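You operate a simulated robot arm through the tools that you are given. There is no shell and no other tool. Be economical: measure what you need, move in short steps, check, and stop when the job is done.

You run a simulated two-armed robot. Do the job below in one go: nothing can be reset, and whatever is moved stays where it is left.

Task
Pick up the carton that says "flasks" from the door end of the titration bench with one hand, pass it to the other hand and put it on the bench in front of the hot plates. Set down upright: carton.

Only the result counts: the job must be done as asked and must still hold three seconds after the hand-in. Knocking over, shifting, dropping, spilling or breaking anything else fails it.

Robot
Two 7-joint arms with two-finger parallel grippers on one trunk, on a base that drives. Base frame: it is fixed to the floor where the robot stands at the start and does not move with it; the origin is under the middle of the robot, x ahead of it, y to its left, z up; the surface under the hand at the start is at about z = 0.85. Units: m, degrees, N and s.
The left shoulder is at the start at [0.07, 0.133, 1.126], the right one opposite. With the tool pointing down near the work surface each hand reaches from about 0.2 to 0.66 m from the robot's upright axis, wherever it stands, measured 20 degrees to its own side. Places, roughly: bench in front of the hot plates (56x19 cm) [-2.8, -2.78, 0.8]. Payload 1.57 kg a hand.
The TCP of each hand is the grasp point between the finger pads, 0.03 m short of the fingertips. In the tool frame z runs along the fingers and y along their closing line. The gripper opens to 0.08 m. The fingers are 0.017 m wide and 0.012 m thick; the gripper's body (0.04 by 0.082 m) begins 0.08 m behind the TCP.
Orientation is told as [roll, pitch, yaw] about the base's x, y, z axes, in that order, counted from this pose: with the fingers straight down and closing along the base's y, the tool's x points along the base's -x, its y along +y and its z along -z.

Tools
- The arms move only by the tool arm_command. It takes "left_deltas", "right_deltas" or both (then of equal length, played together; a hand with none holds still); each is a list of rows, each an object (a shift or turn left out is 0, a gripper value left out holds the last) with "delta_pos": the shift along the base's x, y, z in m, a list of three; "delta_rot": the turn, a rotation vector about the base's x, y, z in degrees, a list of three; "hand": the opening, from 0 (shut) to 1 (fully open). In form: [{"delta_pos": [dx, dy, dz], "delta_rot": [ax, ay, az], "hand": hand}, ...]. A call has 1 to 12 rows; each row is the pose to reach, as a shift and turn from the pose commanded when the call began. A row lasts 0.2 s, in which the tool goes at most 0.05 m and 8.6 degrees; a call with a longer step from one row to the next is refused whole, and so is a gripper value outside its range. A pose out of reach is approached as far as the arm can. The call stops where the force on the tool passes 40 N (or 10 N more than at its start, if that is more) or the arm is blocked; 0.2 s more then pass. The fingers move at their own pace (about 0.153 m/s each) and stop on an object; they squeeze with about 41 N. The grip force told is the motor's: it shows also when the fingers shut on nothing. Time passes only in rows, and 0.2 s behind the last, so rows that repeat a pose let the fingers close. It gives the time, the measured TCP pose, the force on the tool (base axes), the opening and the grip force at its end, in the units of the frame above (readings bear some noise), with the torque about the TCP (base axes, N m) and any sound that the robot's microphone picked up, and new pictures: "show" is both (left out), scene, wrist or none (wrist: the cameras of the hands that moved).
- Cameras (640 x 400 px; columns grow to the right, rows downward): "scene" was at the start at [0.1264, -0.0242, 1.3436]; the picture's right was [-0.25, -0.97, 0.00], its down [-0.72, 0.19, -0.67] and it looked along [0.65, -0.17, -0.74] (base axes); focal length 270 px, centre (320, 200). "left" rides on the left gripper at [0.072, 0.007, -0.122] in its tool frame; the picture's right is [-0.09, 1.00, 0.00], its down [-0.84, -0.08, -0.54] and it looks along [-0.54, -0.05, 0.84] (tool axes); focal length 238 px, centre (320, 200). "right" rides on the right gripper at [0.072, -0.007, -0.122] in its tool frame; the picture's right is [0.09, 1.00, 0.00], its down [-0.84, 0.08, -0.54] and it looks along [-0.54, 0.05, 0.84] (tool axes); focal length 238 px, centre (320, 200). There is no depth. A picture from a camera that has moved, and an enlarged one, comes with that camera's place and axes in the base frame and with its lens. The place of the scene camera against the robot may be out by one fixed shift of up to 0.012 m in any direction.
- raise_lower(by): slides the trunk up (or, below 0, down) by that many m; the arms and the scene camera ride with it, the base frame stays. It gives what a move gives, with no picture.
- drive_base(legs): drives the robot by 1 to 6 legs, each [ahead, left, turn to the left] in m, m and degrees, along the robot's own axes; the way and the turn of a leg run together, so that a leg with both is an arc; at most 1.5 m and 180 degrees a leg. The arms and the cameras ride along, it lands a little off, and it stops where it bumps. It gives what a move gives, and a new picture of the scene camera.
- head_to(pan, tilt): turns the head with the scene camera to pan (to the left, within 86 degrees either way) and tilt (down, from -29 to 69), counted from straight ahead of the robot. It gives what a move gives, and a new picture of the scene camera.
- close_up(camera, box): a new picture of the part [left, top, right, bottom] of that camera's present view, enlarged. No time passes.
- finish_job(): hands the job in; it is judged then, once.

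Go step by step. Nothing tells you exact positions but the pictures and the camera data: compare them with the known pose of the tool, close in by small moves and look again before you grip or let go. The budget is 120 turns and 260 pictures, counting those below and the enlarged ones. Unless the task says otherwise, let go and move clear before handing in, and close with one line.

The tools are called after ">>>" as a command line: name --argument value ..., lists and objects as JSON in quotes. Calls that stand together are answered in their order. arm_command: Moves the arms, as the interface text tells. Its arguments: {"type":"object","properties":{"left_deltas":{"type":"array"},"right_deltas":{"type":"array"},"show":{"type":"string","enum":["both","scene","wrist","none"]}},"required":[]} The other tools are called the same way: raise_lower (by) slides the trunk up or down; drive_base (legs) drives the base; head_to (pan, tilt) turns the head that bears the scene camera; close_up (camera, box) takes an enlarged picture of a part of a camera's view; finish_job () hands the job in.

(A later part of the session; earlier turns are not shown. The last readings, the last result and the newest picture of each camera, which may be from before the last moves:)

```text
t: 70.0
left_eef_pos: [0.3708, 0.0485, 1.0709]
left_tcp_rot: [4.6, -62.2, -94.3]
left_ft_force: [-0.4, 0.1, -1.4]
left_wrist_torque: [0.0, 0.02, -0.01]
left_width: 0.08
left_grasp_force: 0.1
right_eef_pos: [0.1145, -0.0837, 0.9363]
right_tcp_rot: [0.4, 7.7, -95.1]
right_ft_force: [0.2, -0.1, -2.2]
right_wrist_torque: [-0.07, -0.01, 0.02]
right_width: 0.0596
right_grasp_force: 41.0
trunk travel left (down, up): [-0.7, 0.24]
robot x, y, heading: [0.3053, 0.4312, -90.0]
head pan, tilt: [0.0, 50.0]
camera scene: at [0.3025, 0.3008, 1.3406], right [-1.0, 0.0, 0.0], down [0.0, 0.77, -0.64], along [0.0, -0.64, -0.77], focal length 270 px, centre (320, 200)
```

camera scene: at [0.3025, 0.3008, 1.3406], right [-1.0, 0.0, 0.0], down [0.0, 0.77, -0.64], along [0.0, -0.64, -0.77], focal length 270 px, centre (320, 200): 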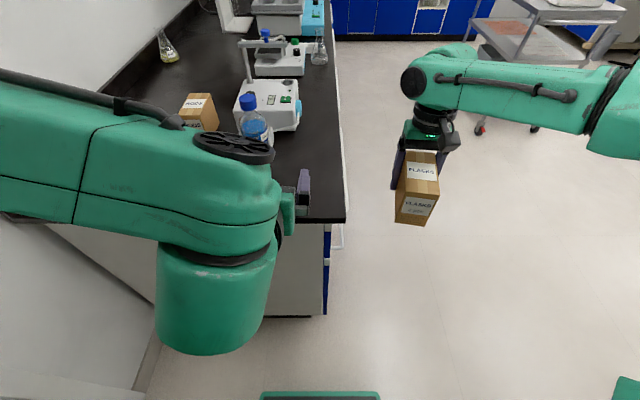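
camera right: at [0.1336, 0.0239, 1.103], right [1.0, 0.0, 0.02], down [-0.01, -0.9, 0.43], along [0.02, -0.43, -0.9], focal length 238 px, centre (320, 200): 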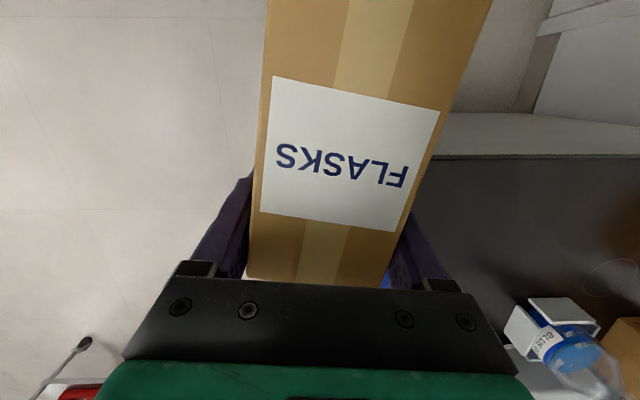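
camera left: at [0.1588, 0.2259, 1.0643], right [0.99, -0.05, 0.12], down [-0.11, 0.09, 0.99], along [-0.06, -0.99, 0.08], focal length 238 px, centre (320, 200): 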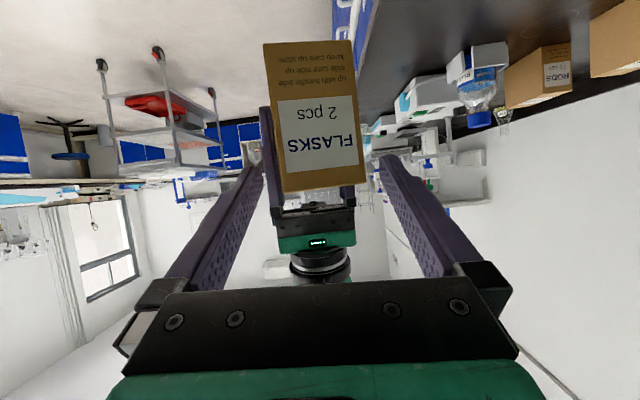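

The pass is done: the right hand holds the carton. I'll check its attitude, then fold the left arm for driving.

>>> close_up --camera "scene" --box '[360, 100, 480, 240]'

>>> arm_command --left_deltas '[{"delta_pos": [0.01, 0.005, 0.006], "delta_rot": [7.5, -0.6, 0]}, {"delta_pos": [0.02, 0.01, 0.012], "delta_rot": [15, -1.2, 0]}, {"delta_pos": [0.03, 0.015, 0.018], "delta_rot": [22.5, -1.8, 0]}, {"delta_pos": [0.04, 0.02, 0.025], "delta_rot": [30, -2.4, 0]}, {"delta_pos": [0.05, 0.03, 0.03], "delta_rot": [37.5, -3, 0]}, {"delta_pos": [0.06, 0.04, 0.035], "delta_rot": [45, -3.6, 0]}, {"delta_pos": [0.07, 0.045, 0.04], "delta_rot": [52.5, -4.2, 0]}, {"delta_pos": [0.08, 0.05, 0.05], "delta_rot": [60, -4.8, 0]}]' --show "scene"

```text
2.86 times, centred on (420, 170) of scene
camera zoom: at [0.3025, 0.3008, 1.3406], right [-1.0, 0.0, 0.0], down [0.0, 0.77, -0.64], along [0.0, -0.64, -0.77], focal length 773 px, centre (34, 286)
```

zoom: 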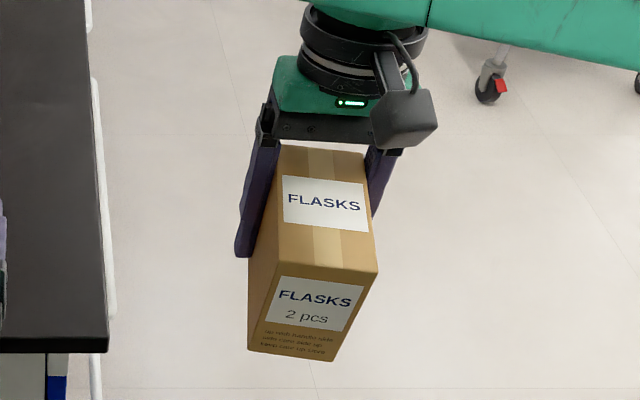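

```text
t: 71.8
left_eef_pos: [0.4507, 0.1, 1.1191]
left_tcp_rot: [4.8, -1.9, -94.4]
left_ft_force: [0.9, 0.5, 0.5]
left_wrist_torque: [0.01, 0.01, 0.01]
left_width: 0.0798
left_grasp_force: 0.1
right_eef_pos: [0.114, -0.0831, 0.9361]
right_tcp_rot: [0.3, 7.6, -95.1]
right_ft_force: [0.9, 0.3, -3.6]
right_wrist_torque: [-0.08, 0.04, -0.02]
right_width: 0.0594
right_grasp_force: 41.2
trunk travel left (down, up): [-0.7, 0.24]
robot x, y, heading: [0.3038, 0.4338, -89.6]
head pan, tilt: [0.0, 50.0]
camera scene: at [0.3035, 0.3013, 1.3406], right [-1.0, 0.0, 0.0], down [0.0, 0.77, -0.64], along [0.0, -0.64, -0.77], focal length 270 px, centre (320, 200)
```

scene: 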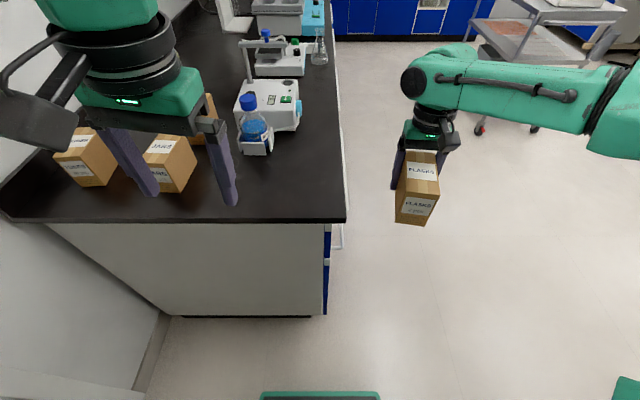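

I want to verify that the carton hangs level in the right hand, so I'm enlarging more.

>>> close_up --camera "scene" --box '[385, 140, 450, 230]'

>>> close_up --camera "right" --box '[160, 0, 560, 300]'

```text
4.44 times, centred on (418, 185) of scene
camera zoom: at [0.3035, 0.3013, 1.3406], right [-1.0, 0.0, 0.0], down [0.0, 0.77, -0.64], along [0.0, -0.64, -0.77], focal length 1202 px, centre (-113, 267)
```

zoom: 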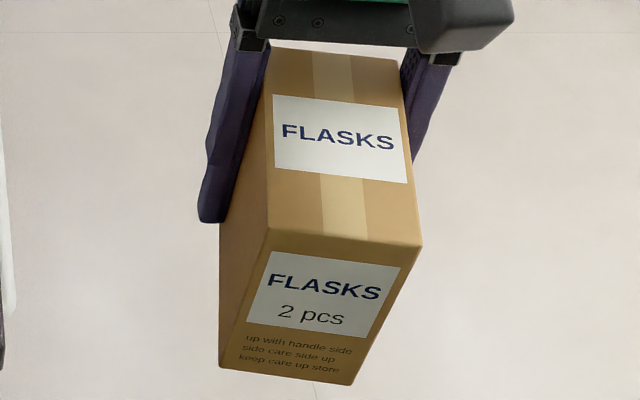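

```text
1.33 times, centred on (360, 150) of right
camera zoom: at [0.1096, -0.0279, 1.0675], right [1.0, 0.0, 0.02], down [-0.01, -0.9, 0.43], along [0.02, -0.43, -0.9], focal length 318 px, centre (267, 267)
```

zoom: 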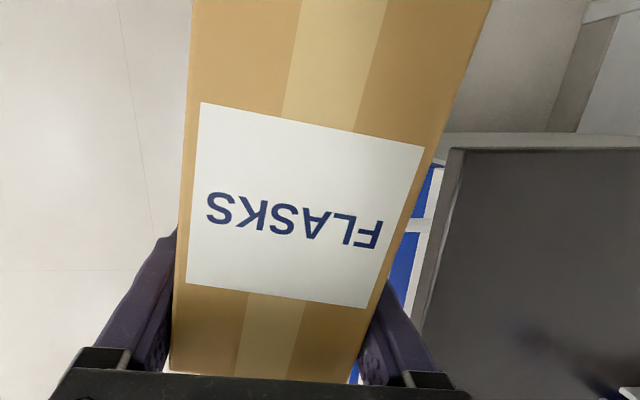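

The carton hangs level. Now I need a picture of the room toward the hot plates around (-2.8, -2.8).

>>> head_to --pan -40 --tilt 15

>>> head_to --pan -75 --tilt 20

```text
t: 72.8
left_eef_pos: [0.4503, 0.1, 1.1196]
left_tcp_rot: [4.9, -2.0, -94.4]
left_ft_force: [0.0, -0.7, -0.9]
left_wrist_torque: [-0.03, 0.0, 0.03]
left_width: 0.08
left_grasp_force: 0.0
right_eef_pos: [0.114, -0.084, 0.9358]
right_tcp_rot: [0.3, 7.7, -95.1]
right_ft_force: [0.2, -0.3, -2.3]
right_wrist_torque: [-0.06, 0.07, -0.02]
right_width: 0.059
right_grasp_force: 41.1
trunk travel left (down, up): [-0.7, 0.24]
robot x, y, heading: [0.3028, 0.4316, -90.0]
head pan, tilt: [-40.0, 15.0]
camera scene: at [0.2436, 0.3062, 1.3942], right [-0.77, 0.64, 0.0], down [0.17, 0.2, -0.97], along [-0.62, -0.74, -0.26], focal length 270 px, centre (320, 200)
```

scene: 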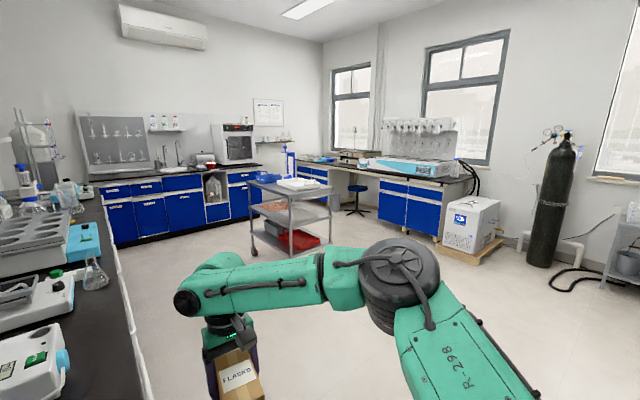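

```text
t: 73.9
left_eef_pos: [0.4511, 0.0995, 1.1203]
left_tcp_rot: [4.8, -2.1, -94.2]
left_ft_force: [0.0, 0.3, -0.5]
left_wrist_torque: [0.0, 0.02, -0.01]
left_width: 0.0799
left_grasp_force: 0.0
right_eef_pos: [0.1134, -0.0821, 0.936]
right_tcp_rot: [0.3, 7.7, -95.1]
right_ft_force: [0.4, -0.6, -2.6]
right_wrist_torque: [-0.08, 0.04, 0.0]
right_width: 0.0595
right_grasp_force: 41.0
trunk travel left (down, up): [-0.7, 0.24]
robot x, y, heading: [0.3029, 0.4337, -89.6]
head pan, tilt: [-75.0, 20.0]
camera scene: at [0.2135, 0.3536, 1.3862], right [-0.26, 0.97, 0.0], down [0.33, 0.09, -0.94], along [-0.91, -0.24, -0.34], focal length 270 px, centre (320, 200)
```

scene: 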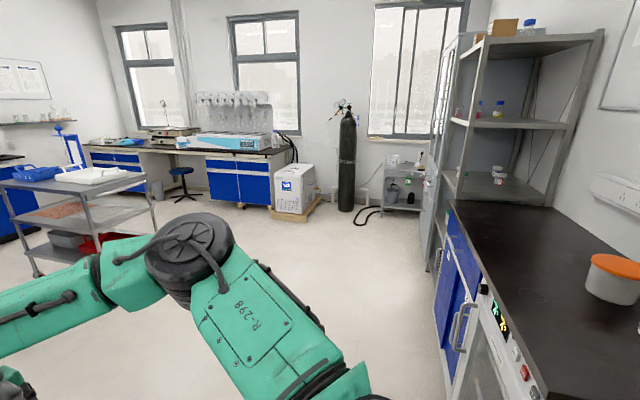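

The target is on the window bench, near the stool. I'm zooming in there.

>>> head_to --pan -42 --tilt 12

>>> close_up --camera "scene" --box '[220, 120, 480, 280]'

```text
t: 74.8
left_eef_pos: [0.4515, 0.1001, 1.121]
left_tcp_rot: [4.8, -2.0, -94.4]
left_ft_force: [-0.3, 0.3, 0.6]
left_wrist_torque: [-0.03, 0.04, -0.02]
left_width: 0.0798
left_grasp_force: 0.1
right_eef_pos: [0.1142, -0.0839, 0.9369]
right_tcp_rot: [0.3, 7.6, -95.1]
right_ft_force: [0.2, -0.9, -1.4]
right_wrist_torque: [-0.11, 0.02, -0.01]
right_width: 0.0591
right_grasp_force: 41.1
trunk travel left (down, up): [-0.7, 0.24]
robot x, y, heading: [0.3028, 0.4337, -90.0]
head pan, tilt: [-42.0, 12.0]
camera scene: at [0.241, 0.3086, 1.3992], right [-0.74, 0.67, 0.0], down [0.14, 0.16, -0.98], along [-0.65, -0.73, -0.21], focal length 270 px, centre (320, 200)
```

scene: 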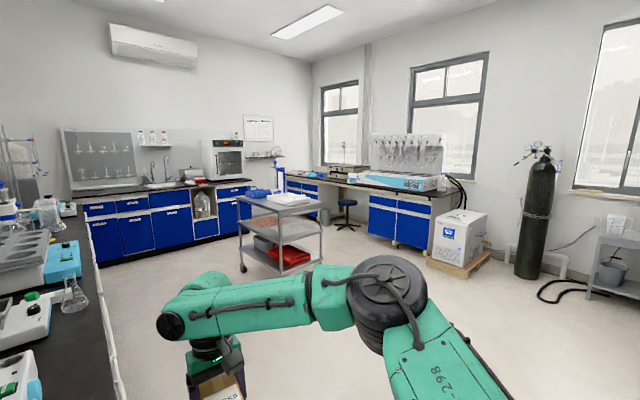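

```text
2.46 times, centred on (350, 200) of scene
camera zoom: at [0.241, 0.3086, 1.3992], right [-0.74, 0.67, 0.0], down [0.14, 0.16, -0.98], along [-0.65, -0.73, -0.21], focal length 666 px, centre (246, 200)
```

zoom: 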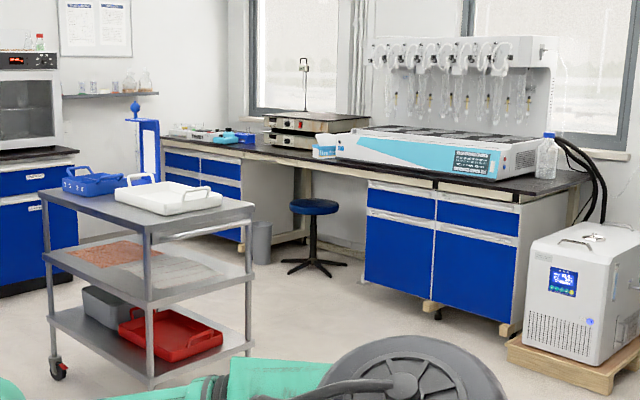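

I have a route. Slide right past the titration bench's end, go down the aisle between it and the cart (x≈-0.3), turn right near y≈-2.95, and approach the window bench. The first legs are short, to test the grip.

>>> drive_base --legs '[[0.1, 0, 0], [0, -0.2, 0]]'

>>> close_up --camera "right" --box '[160, 0, 560, 300]'

```text
t: 77.2
left_eef_pos: [0.2505, -0.0006, 1.1205]
left_tcp_rot: [4.8, -2.0, -94.1]
left_ft_force: [0.3, 0.2, -0.3]
left_wrist_torque: [0.0, -0.01, 0.02]
left_width: 0.08
left_grasp_force: 0.1
right_eef_pos: [-0.0865, -0.1871, 0.937]
right_tcp_rot: [0.3, 7.6, -94.8]
right_ft_force: [-0.1, 0.1, -3.0]
right_wrist_torque: [-0.09, 0.04, 0.0]
right_width: 0.0593
right_grasp_force: 41.3
trunk travel left (down, up): [-0.7, 0.24]
robot x, y, heading: [0.1017, 0.3276, -89.3]
head pan, tilt: [-42.0, 12.0]
camera scene: at [0.0403, 0.2065, 1.3993], right [-0.75, 0.66, 0.0], down [0.14, 0.16, -0.98], along [-0.65, -0.73, -0.21], focal length 270 px, centre (320, 200)
```

scene: 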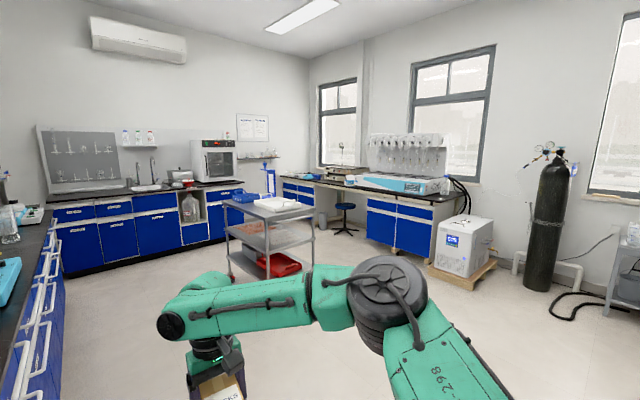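

```text
1.33 times, centred on (360, 150) of right
camera zoom: at [-0.0897, -0.1307, 1.0676], right [1.0, 0.01, 0.02], down [0.0, -0.9, 0.43], along [0.02, -0.43, -0.9], focal length 318 px, centre (267, 267)
```

zoom: 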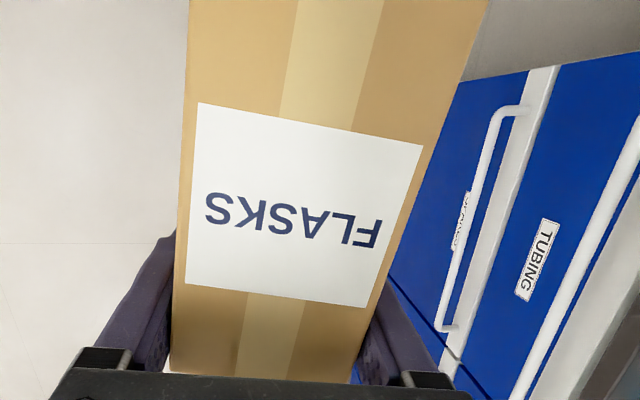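

The drive is gentle and the carton hasn't moved in the grip. I'm continuing to the aisle and straight ahead.

>>> drive_base --legs '[[0, -0.4, 0], [1.0, 0, -0.7]]'

>>> close_up --camera "scene" --box '[160, 120, 440, 300]'

```text
t: 84.6
left_eef_pos: [-0.1475, -1.0265, 1.1202]
left_tcp_rot: [4.8, -2.0, -94.1]
left_ft_force: [-0.1, 0.7, 0.9]
left_wrist_torque: [-0.01, -0.03, 0.03]
left_width: 0.0799
left_grasp_force: 0.1
right_eef_pos: [-0.485, -1.2101, 0.9363]
right_tcp_rot: [0.3, 7.7, -95.0]
right_ft_force: [0.3, 0.5, -4.1]
right_wrist_torque: [-0.09, -0.04, 0.03]
right_width: 0.0591
right_grasp_force: 40.7
trunk travel left (down, up): [-0.7, 0.24]
robot x, y, heading: [-0.2944, -0.693, -89.8]
head pan, tilt: [-42.0, 12.0]
camera scene: at [-0.3578, -0.8177, 1.3992], right [-0.75, 0.67, 0.0], down [0.14, 0.16, -0.98], along [-0.65, -0.73, -0.21], focal length 270 px, centre (320, 200)
```

scene: 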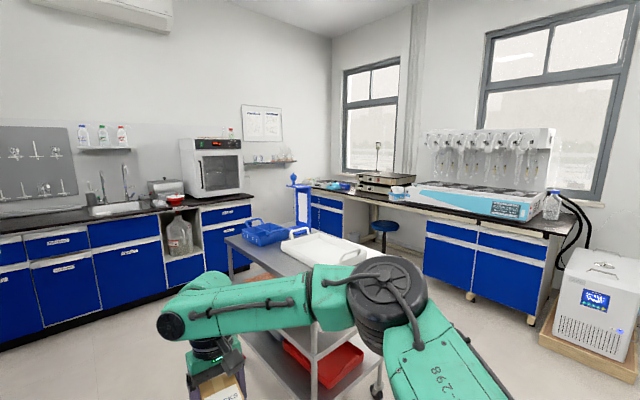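

```text
2.22 times, centred on (300, 210) of scene
camera zoom: at [-0.3578, -0.8177, 1.3992], right [-0.75, 0.67, 0.0], down [0.14, 0.16, -0.98], along [-0.65, -0.73, -0.21], focal length 601 px, centre (364, 178)
```

zoom: 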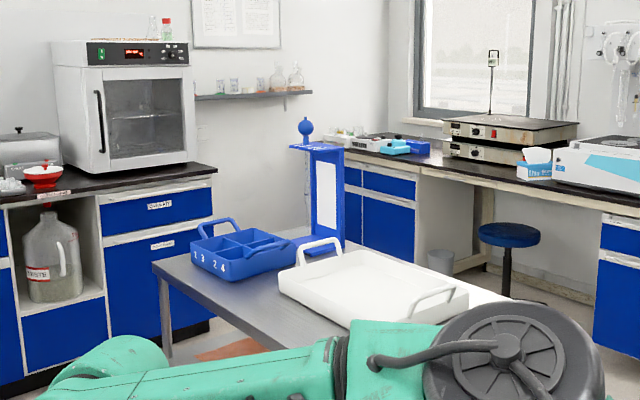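

Everything holds. There is a blue stand behind the cart whose location I need to pin down, so I'll continue down the aisle and look again.

>>> drive_base --legs '[[1.4, 0, 0]]'

>>> head_to --pan -75 --tilt 15

```text
t: 91.4
left_eef_pos: [-0.1636, -2.3994, 1.1198]
left_tcp_rot: [4.7, -2.0, -95.4]
left_ft_force: [-0.3, -0.1, -0.5]
left_wrist_torque: [-0.01, -0.04, 0.0]
left_width: 0.0798
left_grasp_force: 0.1
right_eef_pos: [-0.5031, -2.5784, 0.9369]
right_tcp_rot: [0.4, 7.6, -96.1]
right_ft_force: [-0.5, -0.8, -2.7]
right_wrist_torque: [-0.08, 0.02, -0.03]
right_width: 0.0585
right_grasp_force: 41.1
trunk travel left (down, up): [-0.7, 0.24]
robot x, y, heading: [-0.3048, -2.0647, -91.1]
head pan, tilt: [-42.0, 12.0]
camera scene: at [-0.3685, -2.1869, 1.3992], right [-0.73, 0.68, 0.0], down [0.14, 0.15, -0.98], along [-0.67, -0.72, -0.21], focal length 270 px, centre (320, 200)
```

scene: 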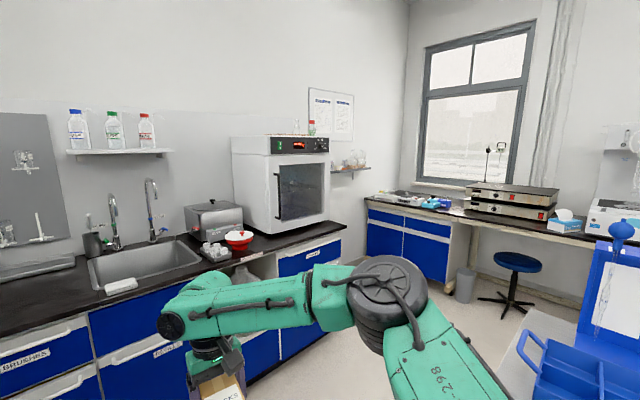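

```text
t: 92.4
left_eef_pos: [-0.1621, -2.3991, 1.1202]
left_tcp_rot: [4.8, -2.1, -95.3]
left_ft_force: [0.1, 0.2, -0.4]
left_wrist_torque: [0.0, 0.02, -0.02]
left_width: 0.0799
left_grasp_force: 0.0
right_eef_pos: [-0.5036, -2.5778, 0.9355]
right_tcp_rot: [0.3, 7.8, -96.2]
right_ft_force: [0.3, 0.5, -2.3]
right_wrist_torque: [-0.06, 0.01, -0.03]
right_width: 0.0587
right_grasp_force: 40.8
trunk travel left (down, up): [-0.7, 0.24]
robot x, y, heading: [-0.3077, -2.0641, -91.0]
head pan, tilt: [-75.0, 15.0]
camera scene: at [-0.3955, -2.1416, 1.3943], right [-0.24, 0.97, 0.0], down [0.25, 0.06, -0.97], along [-0.94, -0.24, -0.26], focal length 270 px, centre (320, 200)
```

scene: 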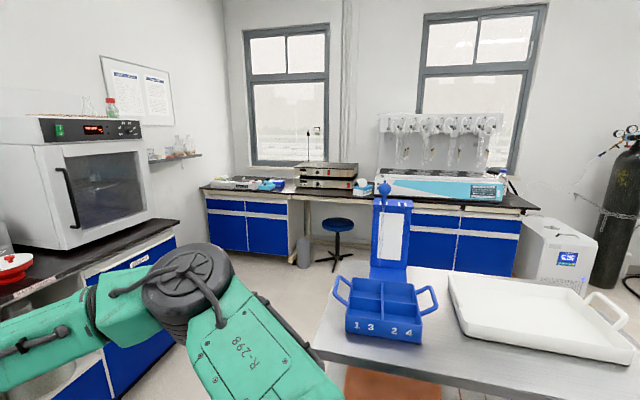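

The blue stand sits on the cart, so the route is clear: between the cart (y>-2.3) and the sink bench (y<-3.2). I'll advance and turn right in two halves so the hands stay clear of both.

>>> drive_base --legs '[[0.38, 0, 0], [0, 0, -44]]'

>>> head_to --pan 0 --tilt 25

```text
t: 96.9
left_eef_pos: [-0.4434, -2.785, 1.1206]
left_tcp_rot: [4.8, -2.0, -139.7]
left_ft_force: [0.2, 0.4, 0.0]
left_wrist_torque: [0.0, 0.0, 0.0]
left_width: 0.08
left_grasp_force: 0.1
right_eef_pos: [-0.811, -2.6735, 0.9365]
right_tcp_rot: [0.2, 7.8, -140.5]
right_ft_force: [-0.6, 0.0, -2.6]
right_wrist_torque: [-0.06, 0.06, 0.03]
right_width: 0.0586
right_grasp_force: 41.0
trunk travel left (down, up): [-0.7, 0.24]
robot x, y, heading: [-0.3078, -2.4471, -135.6]
head pan, tilt: [-75.0, 15.0]
camera scene: at [-0.4269, -2.4387, 1.3943], right [0.5, 0.86, 0.0], down [0.22, -0.13, -0.97], along [-0.83, 0.49, -0.26], focal length 270 px, centre (320, 200)
```

scene: 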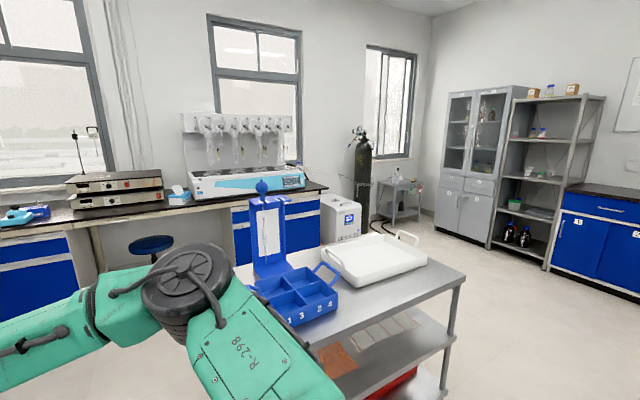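

```text
t: 98.3
left_eef_pos: [-0.4432, -2.7853, 1.1197]
left_tcp_rot: [4.8, -2.0, -139.7]
left_ft_force: [0.4, 0.0, -0.4]
left_wrist_torque: [0.02, 0.01, 0.04]
left_width: 0.08
left_grasp_force: 0.1
right_eef_pos: [-0.811, -2.674, 0.9366]
right_tcp_rot: [0.4, 7.7, -140.4]
right_ft_force: [0.7, 0.5, -3.2]
right_wrist_torque: [-0.06, 0.08, 0.03]
right_width: 0.0585
right_grasp_force: 41.4
trunk travel left (down, up): [-0.7, 0.24]
robot x, y, heading: [-0.3079, -2.4484, -135.3]
head pan, tilt: [0.0, 25.0]
camera scene: at [-0.4119, -2.5504, 1.3781], right [-0.7, 0.71, 0.0], down [0.3, 0.3, -0.91], along [-0.64, -0.64, -0.42], focal length 270 px, centre (320, 200)
```

scene: 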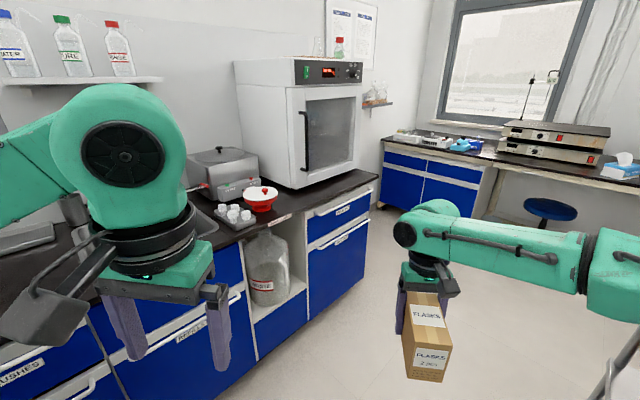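

The sink-bench front is at y≈-3.36, so there is a comfortable passage. I'll go ahead, turn the rest, and face the window bench.

>>> drive_base --legs '[[0.48, 0, 0], [0, 0, -45]]'

>>> close_up --camera "scene" --box '[160, 60, 480, 260]'

```text
t: 103.3
left_eef_pos: [-0.9917, -2.9241, 1.1209]
left_tcp_rot: [4.8, -2.1, 174.2]
left_ft_force: [0.5, 0.3, 0.1]
left_wrist_torque: [0.0, -0.01, 0.01]
left_width: 0.0798
left_grasp_force: 0.0
right_eef_pos: [-1.167, -2.5827, 0.9362]
right_tcp_rot: [0.3, 7.7, 173.4]
right_ft_force: [-0.2, -0.7, -2.1]
right_wrist_torque: [0.01, 0.09, 0.0]
right_width: 0.0585
right_grasp_force: 41.0
trunk travel left (down, up): [-0.7, 0.24]
robot x, y, heading: [-0.6561, -2.7862, 178.7]
head pan, tilt: [0.0, 25.0]
camera scene: at [-0.7982, -2.7857, 1.3781], right [0.02, 1.0, 0.0], down [0.42, -0.01, -0.91], along [-0.91, 0.02, -0.42], focal length 270 px, centre (320, 200)
```

scene: 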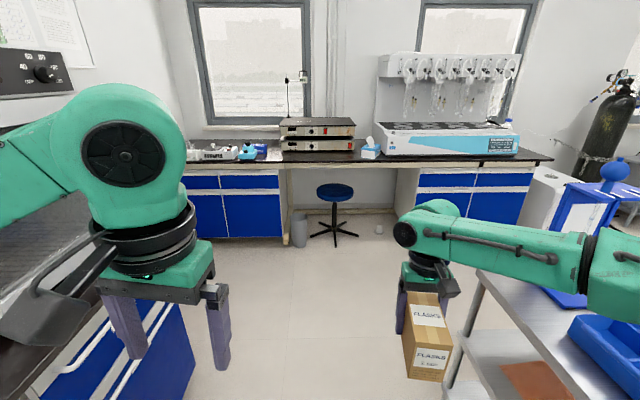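

```text
2.00 times, centred on (320, 160) of scene
camera zoom: at [-0.7982, -2.7857, 1.3781], right [0.02, 1.0, 0.0], down [0.42, -0.01, -0.91], along [-0.91, 0.02, -0.42], focal length 541 px, centre (320, 280)
```

zoom: 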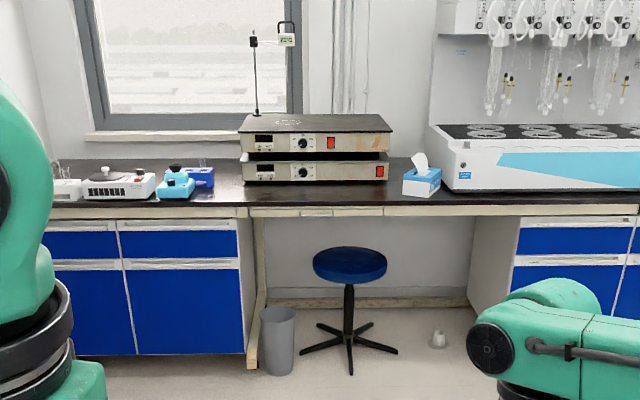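

The hot plates (y -3.07…-2.43, front x≈-2.95) and the strip before them are clear. Next is a small left shift for cart clearance, then ahead partway.

>>> drive_base --legs '[[0, 0.05, 1.3], [1.2, 0, 0]]'

>>> head_to --pan -8 --tilt 35

```text
t: 109.9
left_eef_pos: [-2.1884, -2.9794, 1.1208]
left_tcp_rot: [4.8, -1.9, 175.7]
left_ft_force: [-0.2, -0.6, -0.6]
left_wrist_torque: [0.0, 0.01, 0.0]
left_width: 0.0798
left_grasp_force: 0.0
right_eef_pos: [-2.3717, -2.6425, 0.936]
right_tcp_rot: [0.4, 7.6, 174.9]
right_ft_force: [-0.2, 0.2, -2.6]
right_wrist_torque: [0.04, 0.09, 0.01]
right_width: 0.0586
right_grasp_force: 41.0
trunk travel left (down, up): [-0.7, 0.24]
robot x, y, heading: [-1.8538, -2.8367, 179.9]
head pan, tilt: [0.0, 25.0]
camera scene: at [-1.9979, -2.8369, 1.3781], right [0.0, 1.0, 0.0], down [0.42, 0.0, -0.91], along [-0.91, 0.0, -0.42], focal length 270 px, centre (320, 200)
```

scene: 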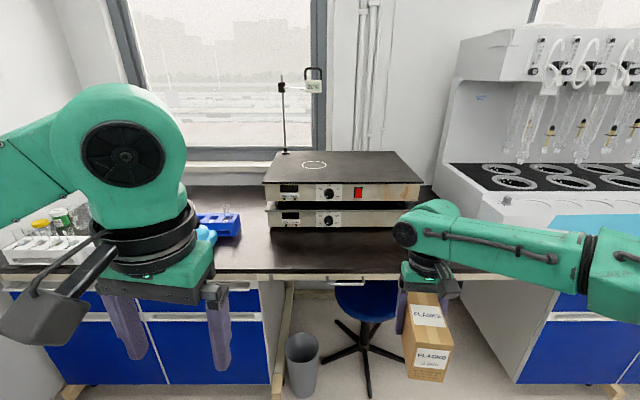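

```text
t: 110.6
left_eef_pos: [-2.1897, -2.9794, 1.1207]
left_tcp_rot: [4.8, -2.0, 175.6]
left_ft_force: [0.7, -0.3, -0.3]
left_wrist_torque: [0.02, 0.02, -0.01]
left_width: 0.08
left_grasp_force: 0.0
right_eef_pos: [-2.3705, -2.6412, 0.9374]
right_tcp_rot: [0.4, 7.7, 174.8]
right_ft_force: [0.2, 0.2, -2.6]
right_wrist_torque: [0.02, 0.09, -0.02]
right_width: 0.058
right_grasp_force: 41.1
trunk travel left (down, up): [-0.7, 0.24]
robot x, y, heading: [-1.8558, -2.8317, 180.2]
head pan, tilt: [-8.0, 35.0]
camera scene: at [-1.9935, -2.8247, 1.3623], right [0.14, 0.99, 0.0], down [0.57, -0.08, -0.82], along [-0.81, 0.11, -0.57], focal length 270 px, centre (320, 200)
```

scene: 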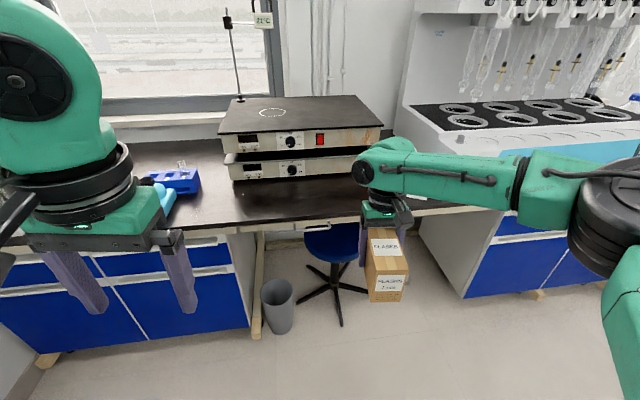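

The bench edge is at x≈-2.66, the top at z≈0.81 and the hot-plate front at x≈-2.95, so the strip is about 0.29 m deep. I'll drive in so the carton ends up over the middle of the strip.

>>> drive_base --legs '[[0.3, 0.08, 0], [0.14, 0, 0]]'

>>> head_to --pan -12 --tilt 48

>>> close_up --camera "right" --box '[0, 0, 640, 400]'

```text
t: 113.6
left_eef_pos: [-2.6251, -3.0559, 1.1207]
left_tcp_rot: [4.8, -2.1, 175.3]
left_ft_force: [0.3, 0.1, -0.3]
left_wrist_torque: [-0.01, 0.02, -0.03]
left_width: 0.0802
left_grasp_force: 0.0
right_eef_pos: [-2.8076, -2.7184, 0.9371]
right_tcp_rot: [0.5, 7.6, 174.5]
right_ft_force: [0.4, 0.0, -2.5]
right_wrist_torque: [0.02, 0.11, -0.04]
right_width: 0.0583
right_grasp_force: 41.3
trunk travel left (down, up): [-0.7, 0.24]
robot x, y, heading: [-2.2927, -2.908, 179.7]
head pan, tilt: [-8.0, 35.0]
camera scene: at [-2.4295, -2.9023, 1.3626], right [0.14, 0.99, 0.0], down [0.57, -0.08, -0.82], along [-0.81, 0.12, -0.57], focal length 270 px, centre (320, 200)
```

scene: 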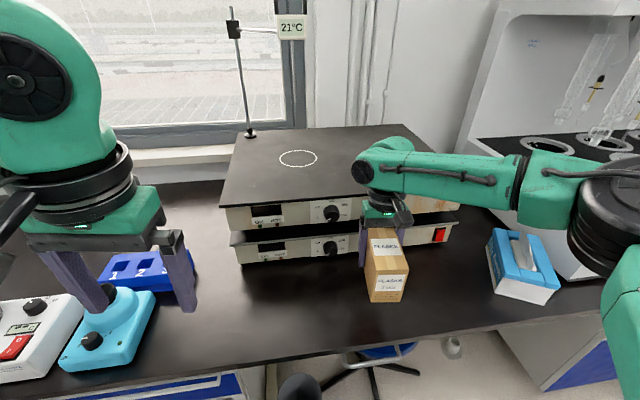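

```text
t: 114.4
left_eef_pos: [-2.6286, -3.0557, 1.1201]
left_tcp_rot: [4.8, -2.1, 175.3]
left_ft_force: [-0.5, 1.4, -0.4]
left_wrist_torque: [0.0, -0.06, 0.0]
left_width: 0.0801
left_grasp_force: 0.1
right_eef_pos: [-2.808, -2.7183, 0.9348]
right_tcp_rot: [0.4, 7.7, 174.5]
right_ft_force: [0.2, -0.7, -3.2]
right_wrist_torque: [0.0, 0.08, 0.0]
right_width: 0.0581
right_grasp_force: 41.1
trunk travel left (down, up): [-0.7, 0.24]
robot x, y, heading: [-2.2994, -2.911, 179.6]
head pan, tilt: [-12.0, 48.0]
camera scene: at [-2.4224, -2.8982, 1.3433], right [0.21, 0.98, 0.0], down [0.73, -0.16, -0.67], along [-0.65, 0.14, -0.74], focal length 270 px, centre (320, 200)
```

scene: 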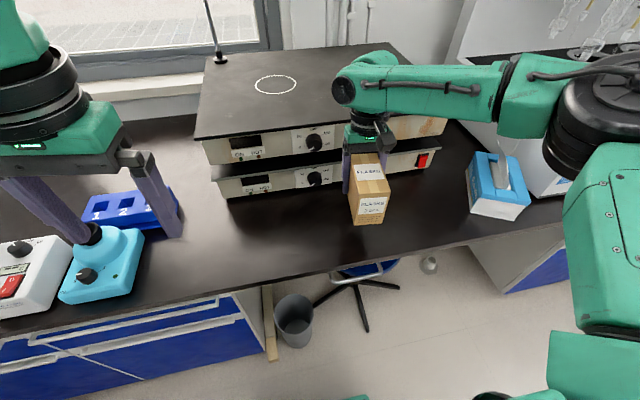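

```text
1.00 times, centred on (320, 200) of right (not enlarged: the box is as wide or as high as the picture)
camera zoom: at [-2.7553, -2.7159, 1.067], right [0.0, -1.0, 0.02], down [-0.9, 0.01, 0.43], along [-0.43, -0.01, -0.9], focal length 238 px, centre (320, 200)
```

zoom: 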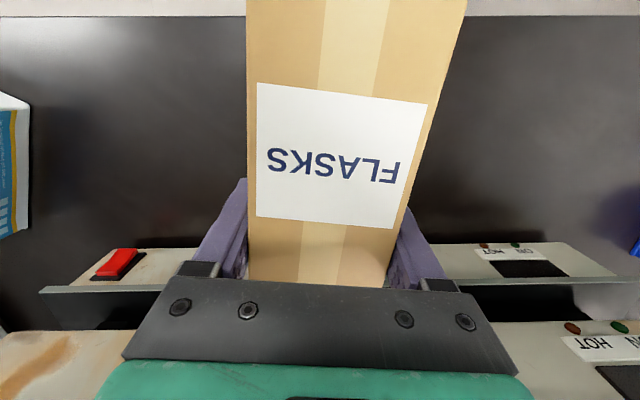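

The carton is over the strip, about 8 cm above the bench, with the hot plates 5 cm clear of the wrist. I'll lower gently by 6 cm, nudging 1 cm further in.

>>> arm_command --right_deltas '[{"delta_pos": [-0.002, 0, -0.003]}, {"delta_pos": [-0.004, 0, -0.008]}, {"delta_pos": [-0.007, 0, -0.014]}, {"delta_pos": [-0.01, 0, -0.021]}, {"delta_pos": [-0.012, 0, -0.028]}, {"delta_pos": [-0.012, 0, -0.035]}, {"delta_pos": [-0.012, 0, -0.042]}, {"delta_pos": [-0.012, 0, -0.048]}, {"delta_pos": [-0.012, 0, -0.053]}, {"delta_pos": [-0.012, 0, -0.057]}, {"delta_pos": [-0.012, 0, -0.06]}]' --show "scene"

>>> close_up --camera "scene" --box '[290, 90, 450, 270]'

```text
t: 116.8
left_eef_pos: [-2.6262, -3.0558, 1.1212]
left_tcp_rot: [4.8, -1.8, 175.3]
left_ft_force: [0.3, -0.1, 0.1]
left_wrist_torque: [0.0, 0.02, -0.01]
left_width: 0.08
left_grasp_force: 0.0
right_eef_pos: [-2.8, -2.7062, 0.8861]
right_tcp_rot: [0.4, 7.6, 174.5]
right_ft_force: [0.4, -0.1, -2.3]
right_wrist_torque: [0.0, 0.07, 0.01]
right_width: 0.058
right_grasp_force: 41.1
right hand out of reach, approached as far as the arm can: row 2, 3, 4, 5, 6, 7, 8, 9, 10, 11
trunk travel left (down, up): [-0.7, 0.24]
robot x, y, heading: [-2.2908, -2.9107, 179.6]
head pan, tilt: [-12.0, 48.0]
camera scene: at [-2.4216, -2.8982, 1.3433], right [0.21, 0.98, 0.0], down [0.73, -0.16, -0.67], along [-0.65, 0.14, -0.74], focal length 270 px, centre (320, 200)
```

scene: 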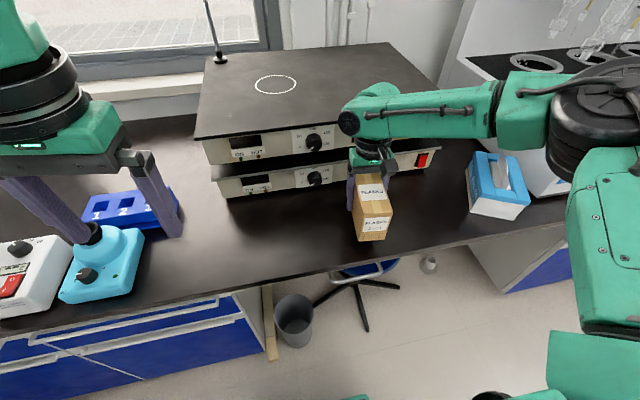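

```text
2.22 times, centred on (370, 180) of scene
camera zoom: at [-2.4216, -2.8982, 1.3433], right [0.21, 0.98, 0.0], down [0.73, -0.16, -0.67], along [-0.65, 0.14, -0.74], focal length 601 px, centre (209, 244)
```

zoom: 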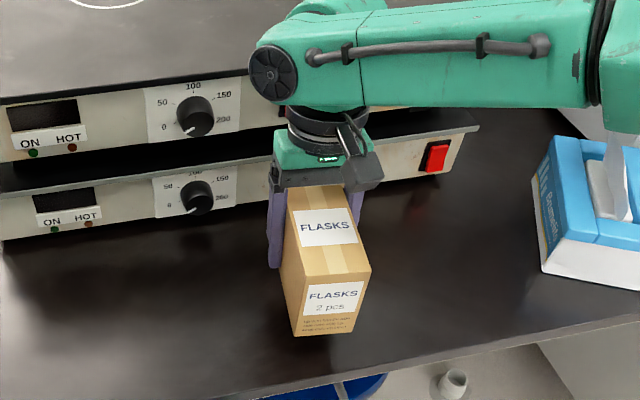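

The arm is at its reach limit, so I'll use the base for the last 2 cm inward and the trunk to lower. The carton bottom is about 3 cm above the bench.

>>> drive_base --legs '[[0.018, 0, 0]]'

>>> raise_lower --by -0.015

>>> close_up --camera "scene" --box '[290, 90, 450, 270]'

>>> close_up --camera "right" --box '[0, 0, 640, 400]'

```text
t: 117.6
left_eef_pos: [-2.6427, -3.0559, 1.121]
left_tcp_rot: [4.8, -2.2, 175.2]
left_ft_force: [-0.2, 0.0, -0.1]
left_wrist_torque: [-0.03, 0.08, -0.02]
left_width: 0.0802
left_grasp_force: 0.0
right_eef_pos: [-2.8154, -2.7062, 0.888]
right_tcp_rot: [0.4, 7.4, 174.5]
right_ft_force: [0.6, -0.3, -2.9]
right_wrist_torque: [0.01, 0.1, -0.03]
right_width: 0.0581
right_grasp_force: 40.9
trunk travel left (down, up): [-0.7, 0.24]
robot x, y, heading: [-2.3126, -2.911, 179.7]
head pan, tilt: [-12.0, 48.0]
camera scene: at [-2.435, -2.8981, 1.3438], right [0.21, 0.98, 0.0], down [0.72, -0.16, -0.67], along [-0.66, 0.14, -0.74], focal length 270 px, centre (320, 200)
```

scene: 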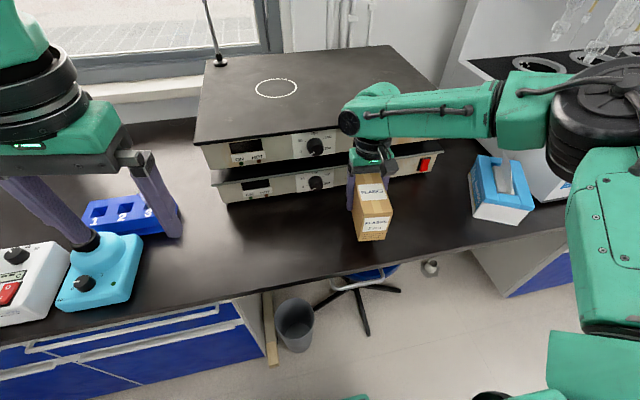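

```text
t: 118.2
left_eef_pos: [-2.6447, -3.0551, 1.1051]
left_tcp_rot: [4.7, -2.1, 175.2]
left_ft_force: [-0.6, 0.1, 0.5]
left_wrist_torque: [0.0, 0.03, 0.0]
left_width: 0.08
left_grasp_force: 0.2
right_eef_pos: [-2.8161, -2.706, 0.8718]
right_tcp_rot: [0.4, 7.5, 174.5]
right_ft_force: [-0.4, 0.3, -3.0]
right_wrist_torque: [0.0, 0.07, 0.0]
right_width: 0.0579
right_grasp_force: 40.7
trunk travel left (down, up): [-0.685, 0.255]
robot x, y, heading: [-2.3067, -2.9083, 179.6]
head pan, tilt: [-12.0, 48.0]
```

```text
2.22 times, centred on (370, 180) of scene
camera zoom: at [-2.4388, -2.8981, 1.3283], right [0.21, 0.98, 0.0], down [0.73, -0.16, -0.67], along [-0.65, 0.14, -0.74], focal length 601 px, centre (209, 244)
```

zoom: 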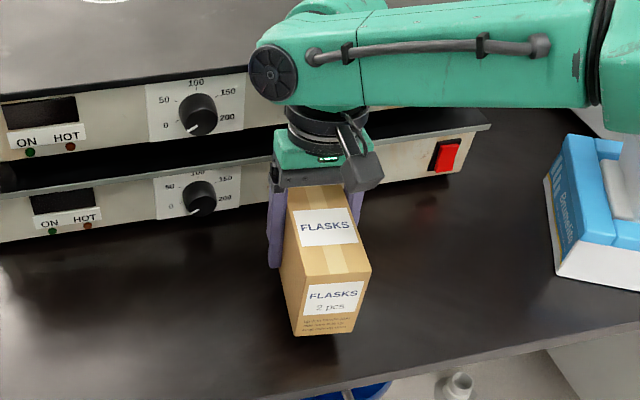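

```text
1.00 times, centred on (320, 200) of right (not enlarged: the box is as wide or as high as the picture)
camera zoom: at [-2.7629, -2.7044, 1.003], right [0.0, -1.0, 0.02], down [-0.9, 0.01, 0.43], along [-0.43, -0.01, -0.9], focal length 238 px, centre (320, 200)
```

zoom: 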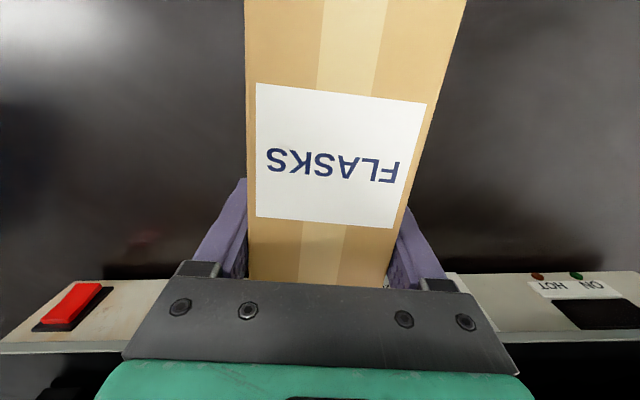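

The carton is close to the bench and its clearances are fine. I'm stepping the trunk down and watching the vertical force for touchdown.

>>> raise_lower --by -0.007

>>> raise_lower --by -0.004

>>> close_up --camera "scene" --box '[330, 150, 430, 270]'

```text
t: 118.8
left_eef_pos: [-2.6451, -3.0571, 1.0981]
left_tcp_rot: [4.9, -2.0, 175.2]
left_ft_force: [-0.3, -0.3, -0.2]
left_wrist_torque: [0.02, 0.0, 0.02]
left_width: 0.08
left_grasp_force: 0.0
right_eef_pos: [-2.8176, -2.7062, 0.8641]
right_tcp_rot: [0.4, 7.6, 174.6]
right_ft_force: [-0.3, -0.3, -2.2]
right_wrist_torque: [-0.01, 0.09, 0.01]
right_width: 0.0575
right_grasp_force: 41.8
trunk travel left (down, up): [-0.678, 0.262]
robot x, y, heading: [-2.3104, -2.9122, 179.8]
head pan, tilt: [-12.0, 48.0]
```

```text
t: 119.3
left_eef_pos: [-2.6451, -3.0565, 1.0946]
left_tcp_rot: [4.8, -2.0, 175.3]
left_ft_force: [0.7, 0.6, 0.2]
left_wrist_torque: [-0.03, -0.01, 0.0]
left_width: 0.0803
left_grasp_force: 0.0
right_eef_pos: [-2.8177, -2.7066, 0.8608]
right_tcp_rot: [0.4, 7.5, 174.4]
right_ft_force: [-0.1, 0.4, -3.1]
right_wrist_torque: [0.02, 0.07, 0.03]
right_width: 0.0579
right_grasp_force: 41.4
trunk travel left (down, up): [-0.674, 0.266]
robot x, y, heading: [-2.3084, -2.9107, 179.8]
head pan, tilt: [-12.0, 48.0]
```

```text
3.33 times, centred on (380, 210) of scene
camera zoom: at [-2.4394, -2.898, 1.3173], right [0.21, 0.98, 0.0], down [0.73, -0.16, -0.67], along [-0.65, 0.14, -0.74], focal length 902 px, centre (120, 167)
```

zoom: 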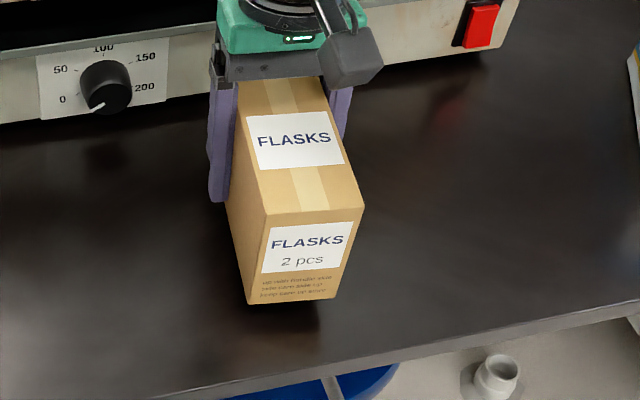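

It is still hanging at about 3 N, with a small gap and shadow visible. I'm continuing down in small steps.

>>> raise_lower --by -0.004

>>> raise_lower --by -0.004

>>> close_up --camera "scene" --box '[330, 150, 430, 270]'

```text
t: 119.8
left_eef_pos: [-2.6448, -3.0559, 1.0902]
left_tcp_rot: [4.8, -2.0, 175.2]
left_ft_force: [0.2, 0.2, 0.3]
left_wrist_torque: [-0.02, 0.01, 0.0]
left_width: 0.0799
left_grasp_force: 0.0
right_eef_pos: [-2.8174, -2.706, 0.8574]
right_tcp_rot: [0.4, 7.6, 174.5]
right_ft_force: [0.7, 0.4, -2.9]
right_wrist_torque: [0.03, 0.12, 0.01]
right_width: 0.0578
right_grasp_force: 41.0
trunk travel left (down, up): [-0.67, 0.27]
robot x, y, heading: [-2.3118, -2.9073, 179.6]
head pan, tilt: [-12.0, 48.0]
```

```text
t: 120.3
left_eef_pos: [-2.6465, -3.0552, 1.0864]
left_tcp_rot: [4.8, -2.0, 175.2]
left_ft_force: [-0.1, 0.2, 0.1]
left_wrist_torque: [-0.01, 0.02, 0.01]
left_width: 0.08
left_grasp_force: 0.1
right_eef_pos: [-2.8179, -2.7068, 0.8537]
right_tcp_rot: [0.3, 7.6, 174.5]
right_ft_force: [0.1, -0.6, -2.1]
right_wrist_torque: [0.01, 0.05, 0.02]
right_width: 0.0581
right_grasp_force: 41.3
trunk travel left (down, up): [-0.666, 0.274]
robot x, y, heading: [-2.3131, -2.912, 179.6]
head pan, tilt: [-12.0, 48.0]
```

```text
3.33 times, centred on (380, 210) of scene
camera zoom: at [-2.4394, -2.898, 1.3093], right [0.21, 0.98, 0.0], down [0.73, -0.16, -0.67], along [-0.65, 0.14, -0.74], focal length 902 px, centre (120, 167)
```

zoom: 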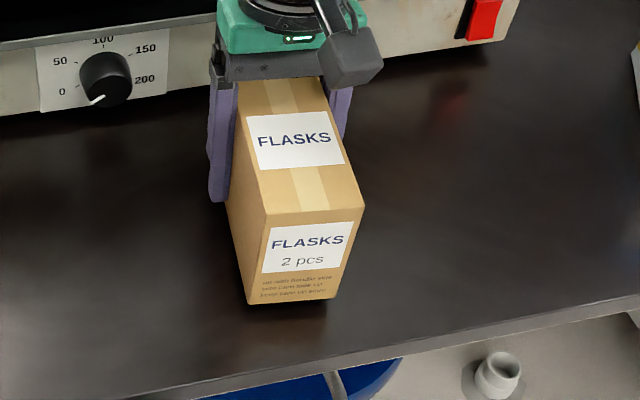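

>>> raise_lower --by -0.003

>>> raise_lower --by -0.003

>>> close_up --camera "scene" --box '[330, 150, 430, 270]'

```text
t: 120.9
left_eef_pos: [-2.6458, -3.0549, 1.0833]
left_tcp_rot: [4.7, -2.0, 175.2]
left_ft_force: [0.0, -0.1, -0.5]
left_wrist_torque: [-0.01, 0.01, 0.02]
left_width: 0.0798
left_grasp_force: 0.0
right_eef_pos: [-2.817, -2.7061, 0.8495]
right_tcp_rot: [0.4, 7.5, 174.6]
right_ft_force: [-0.6, -0.5, -3.1]
right_wrist_torque: [0.01, 0.1, -0.02]
right_width: 0.058
right_grasp_force: 41.5
trunk travel left (down, up): [-0.663, 0.277]
robot x, y, heading: [-2.3112, -2.9097, 179.6]
head pan, tilt: [-12.0, 48.0]
```

```text
t: 121.4
left_eef_pos: [-2.6451, -3.0561, 1.081]
left_tcp_rot: [4.8, -2.0, 175.1]
left_ft_force: [-1.7, -0.1, -0.4]
left_wrist_torque: [0.01, 0.03, -0.03]
left_width: 0.08
left_grasp_force: 0.1
right_eef_pos: [-2.8166, -2.7066, 0.8475]
right_tcp_rot: [0.4, 7.6, 174.5]
right_ft_force: [-0.1, 0.1, -2.9]
right_wrist_torque: [0.05, 0.07, 0.0]
right_width: 0.0577
right_grasp_force: 40.9
trunk travel left (down, up): [-0.66, 0.28]
robot x, y, heading: [-2.3143, -2.9143, 179.9]
head pan, tilt: [-12.0, 48.0]
```

```text
3.33 times, centred on (380, 210) of scene
camera zoom: at [-2.4394, -2.898, 1.3033], right [0.21, 0.98, 0.0], down [0.73, -0.16, -0.67], along [-0.65, 0.14, -0.74], focal length 902 px, centre (120, 167)
```

zoom: 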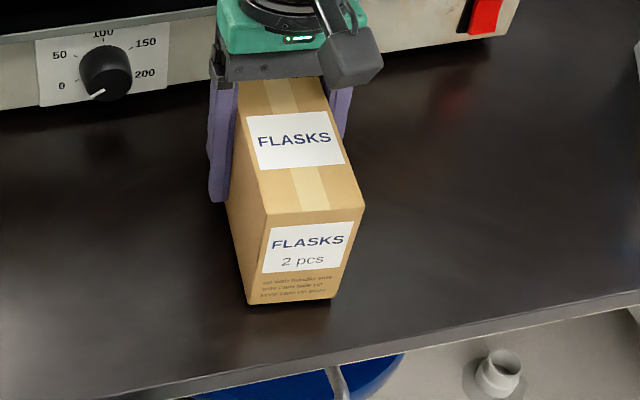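

The shadow gap is nearly closed but the full weight is still on the hand. I'm continuing.

>>> raise_lower --by -0.003

>>> raise_lower --by -0.002

>>> raise_lower --by -0.002

>>> close_up --camera "scene" --box '[330, 150, 430, 270]'

```text
t: 121.9
left_eef_pos: [-2.6463, -3.0561, 1.0771]
left_tcp_rot: [4.7, -2.0, 175.2]
left_ft_force: [-0.6, 0.4, 0.4]
left_wrist_torque: [-0.02, -0.02, -0.02]
left_width: 0.08
left_grasp_force: 0.1
right_eef_pos: [-2.8167, -2.7047, 0.8431]
right_tcp_rot: [0.4, 7.7, 174.5]
right_ft_force: [-0.8, 0.2, -2.6]
right_wrist_torque: [0.02, 0.11, 0.04]
right_width: 0.0579
right_grasp_force: 41.0
trunk travel left (down, up): [-0.657, 0.283]
robot x, y, heading: [-2.3101, -2.9067, 179.6]
head pan, tilt: [-12.0, 48.0]
```

```text
t: 122.4
left_eef_pos: [-2.6446, -3.056, 1.0757]
left_tcp_rot: [4.8, -2.0, 175.1]
left_ft_force: [0.4, -0.2, -0.2]
left_wrist_torque: [-0.01, -0.01, -0.02]
left_width: 0.0801
left_grasp_force: 0.1
right_eef_pos: [-2.8173, -2.7056, 0.8418]
right_tcp_rot: [0.5, 7.6, 174.5]
right_ft_force: [0.1, -0.8, -2.1]
right_wrist_torque: [-0.03, -0.01, -0.01]
right_width: 0.0579
right_grasp_force: 41.4
trunk travel left (down, up): [-0.655, 0.285]
robot x, y, heading: [-2.3106, -2.9099, 179.7]
head pan, tilt: [-12.0, 48.0]
```

```text
t: 123.0
left_eef_pos: [-2.6442, -3.0574, 1.0734]
left_tcp_rot: [4.8, -2.1, 175.3]
left_ft_force: [0.0, 0.0, 0.3]
left_wrist_torque: [0.01, 0.03, -0.01]
left_width: 0.0799
left_grasp_force: 0.1
right_eef_pos: [-2.8172, -2.7067, 0.842]
right_tcp_rot: [0.4, 7.5, 174.4]
right_ft_force: [-2.5, 0.1, 11.8]
right_wrist_torque: [0.3, -1.08, 0.05]
right_width: 0.0575
right_grasp_force: 40.7
trunk travel left (down, up): [-0.653, 0.287]
robot x, y, heading: [-2.3149, -2.9129, 179.8]
head pan, tilt: [-12.0, 48.0]
```

```text
3.33 times, centred on (380, 210) of scene
camera zoom: at [-2.4379, -2.8991, 1.2967], right [0.21, 0.98, 0.0], down [0.73, -0.16, -0.67], along [-0.65, 0.14, -0.74], focal length 902 px, centre (120, 167)
```

zoom: 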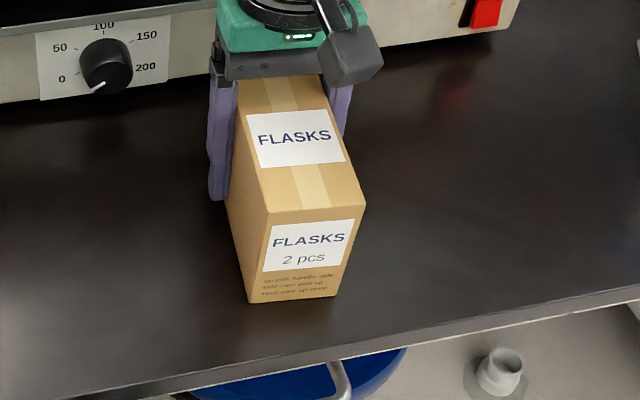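

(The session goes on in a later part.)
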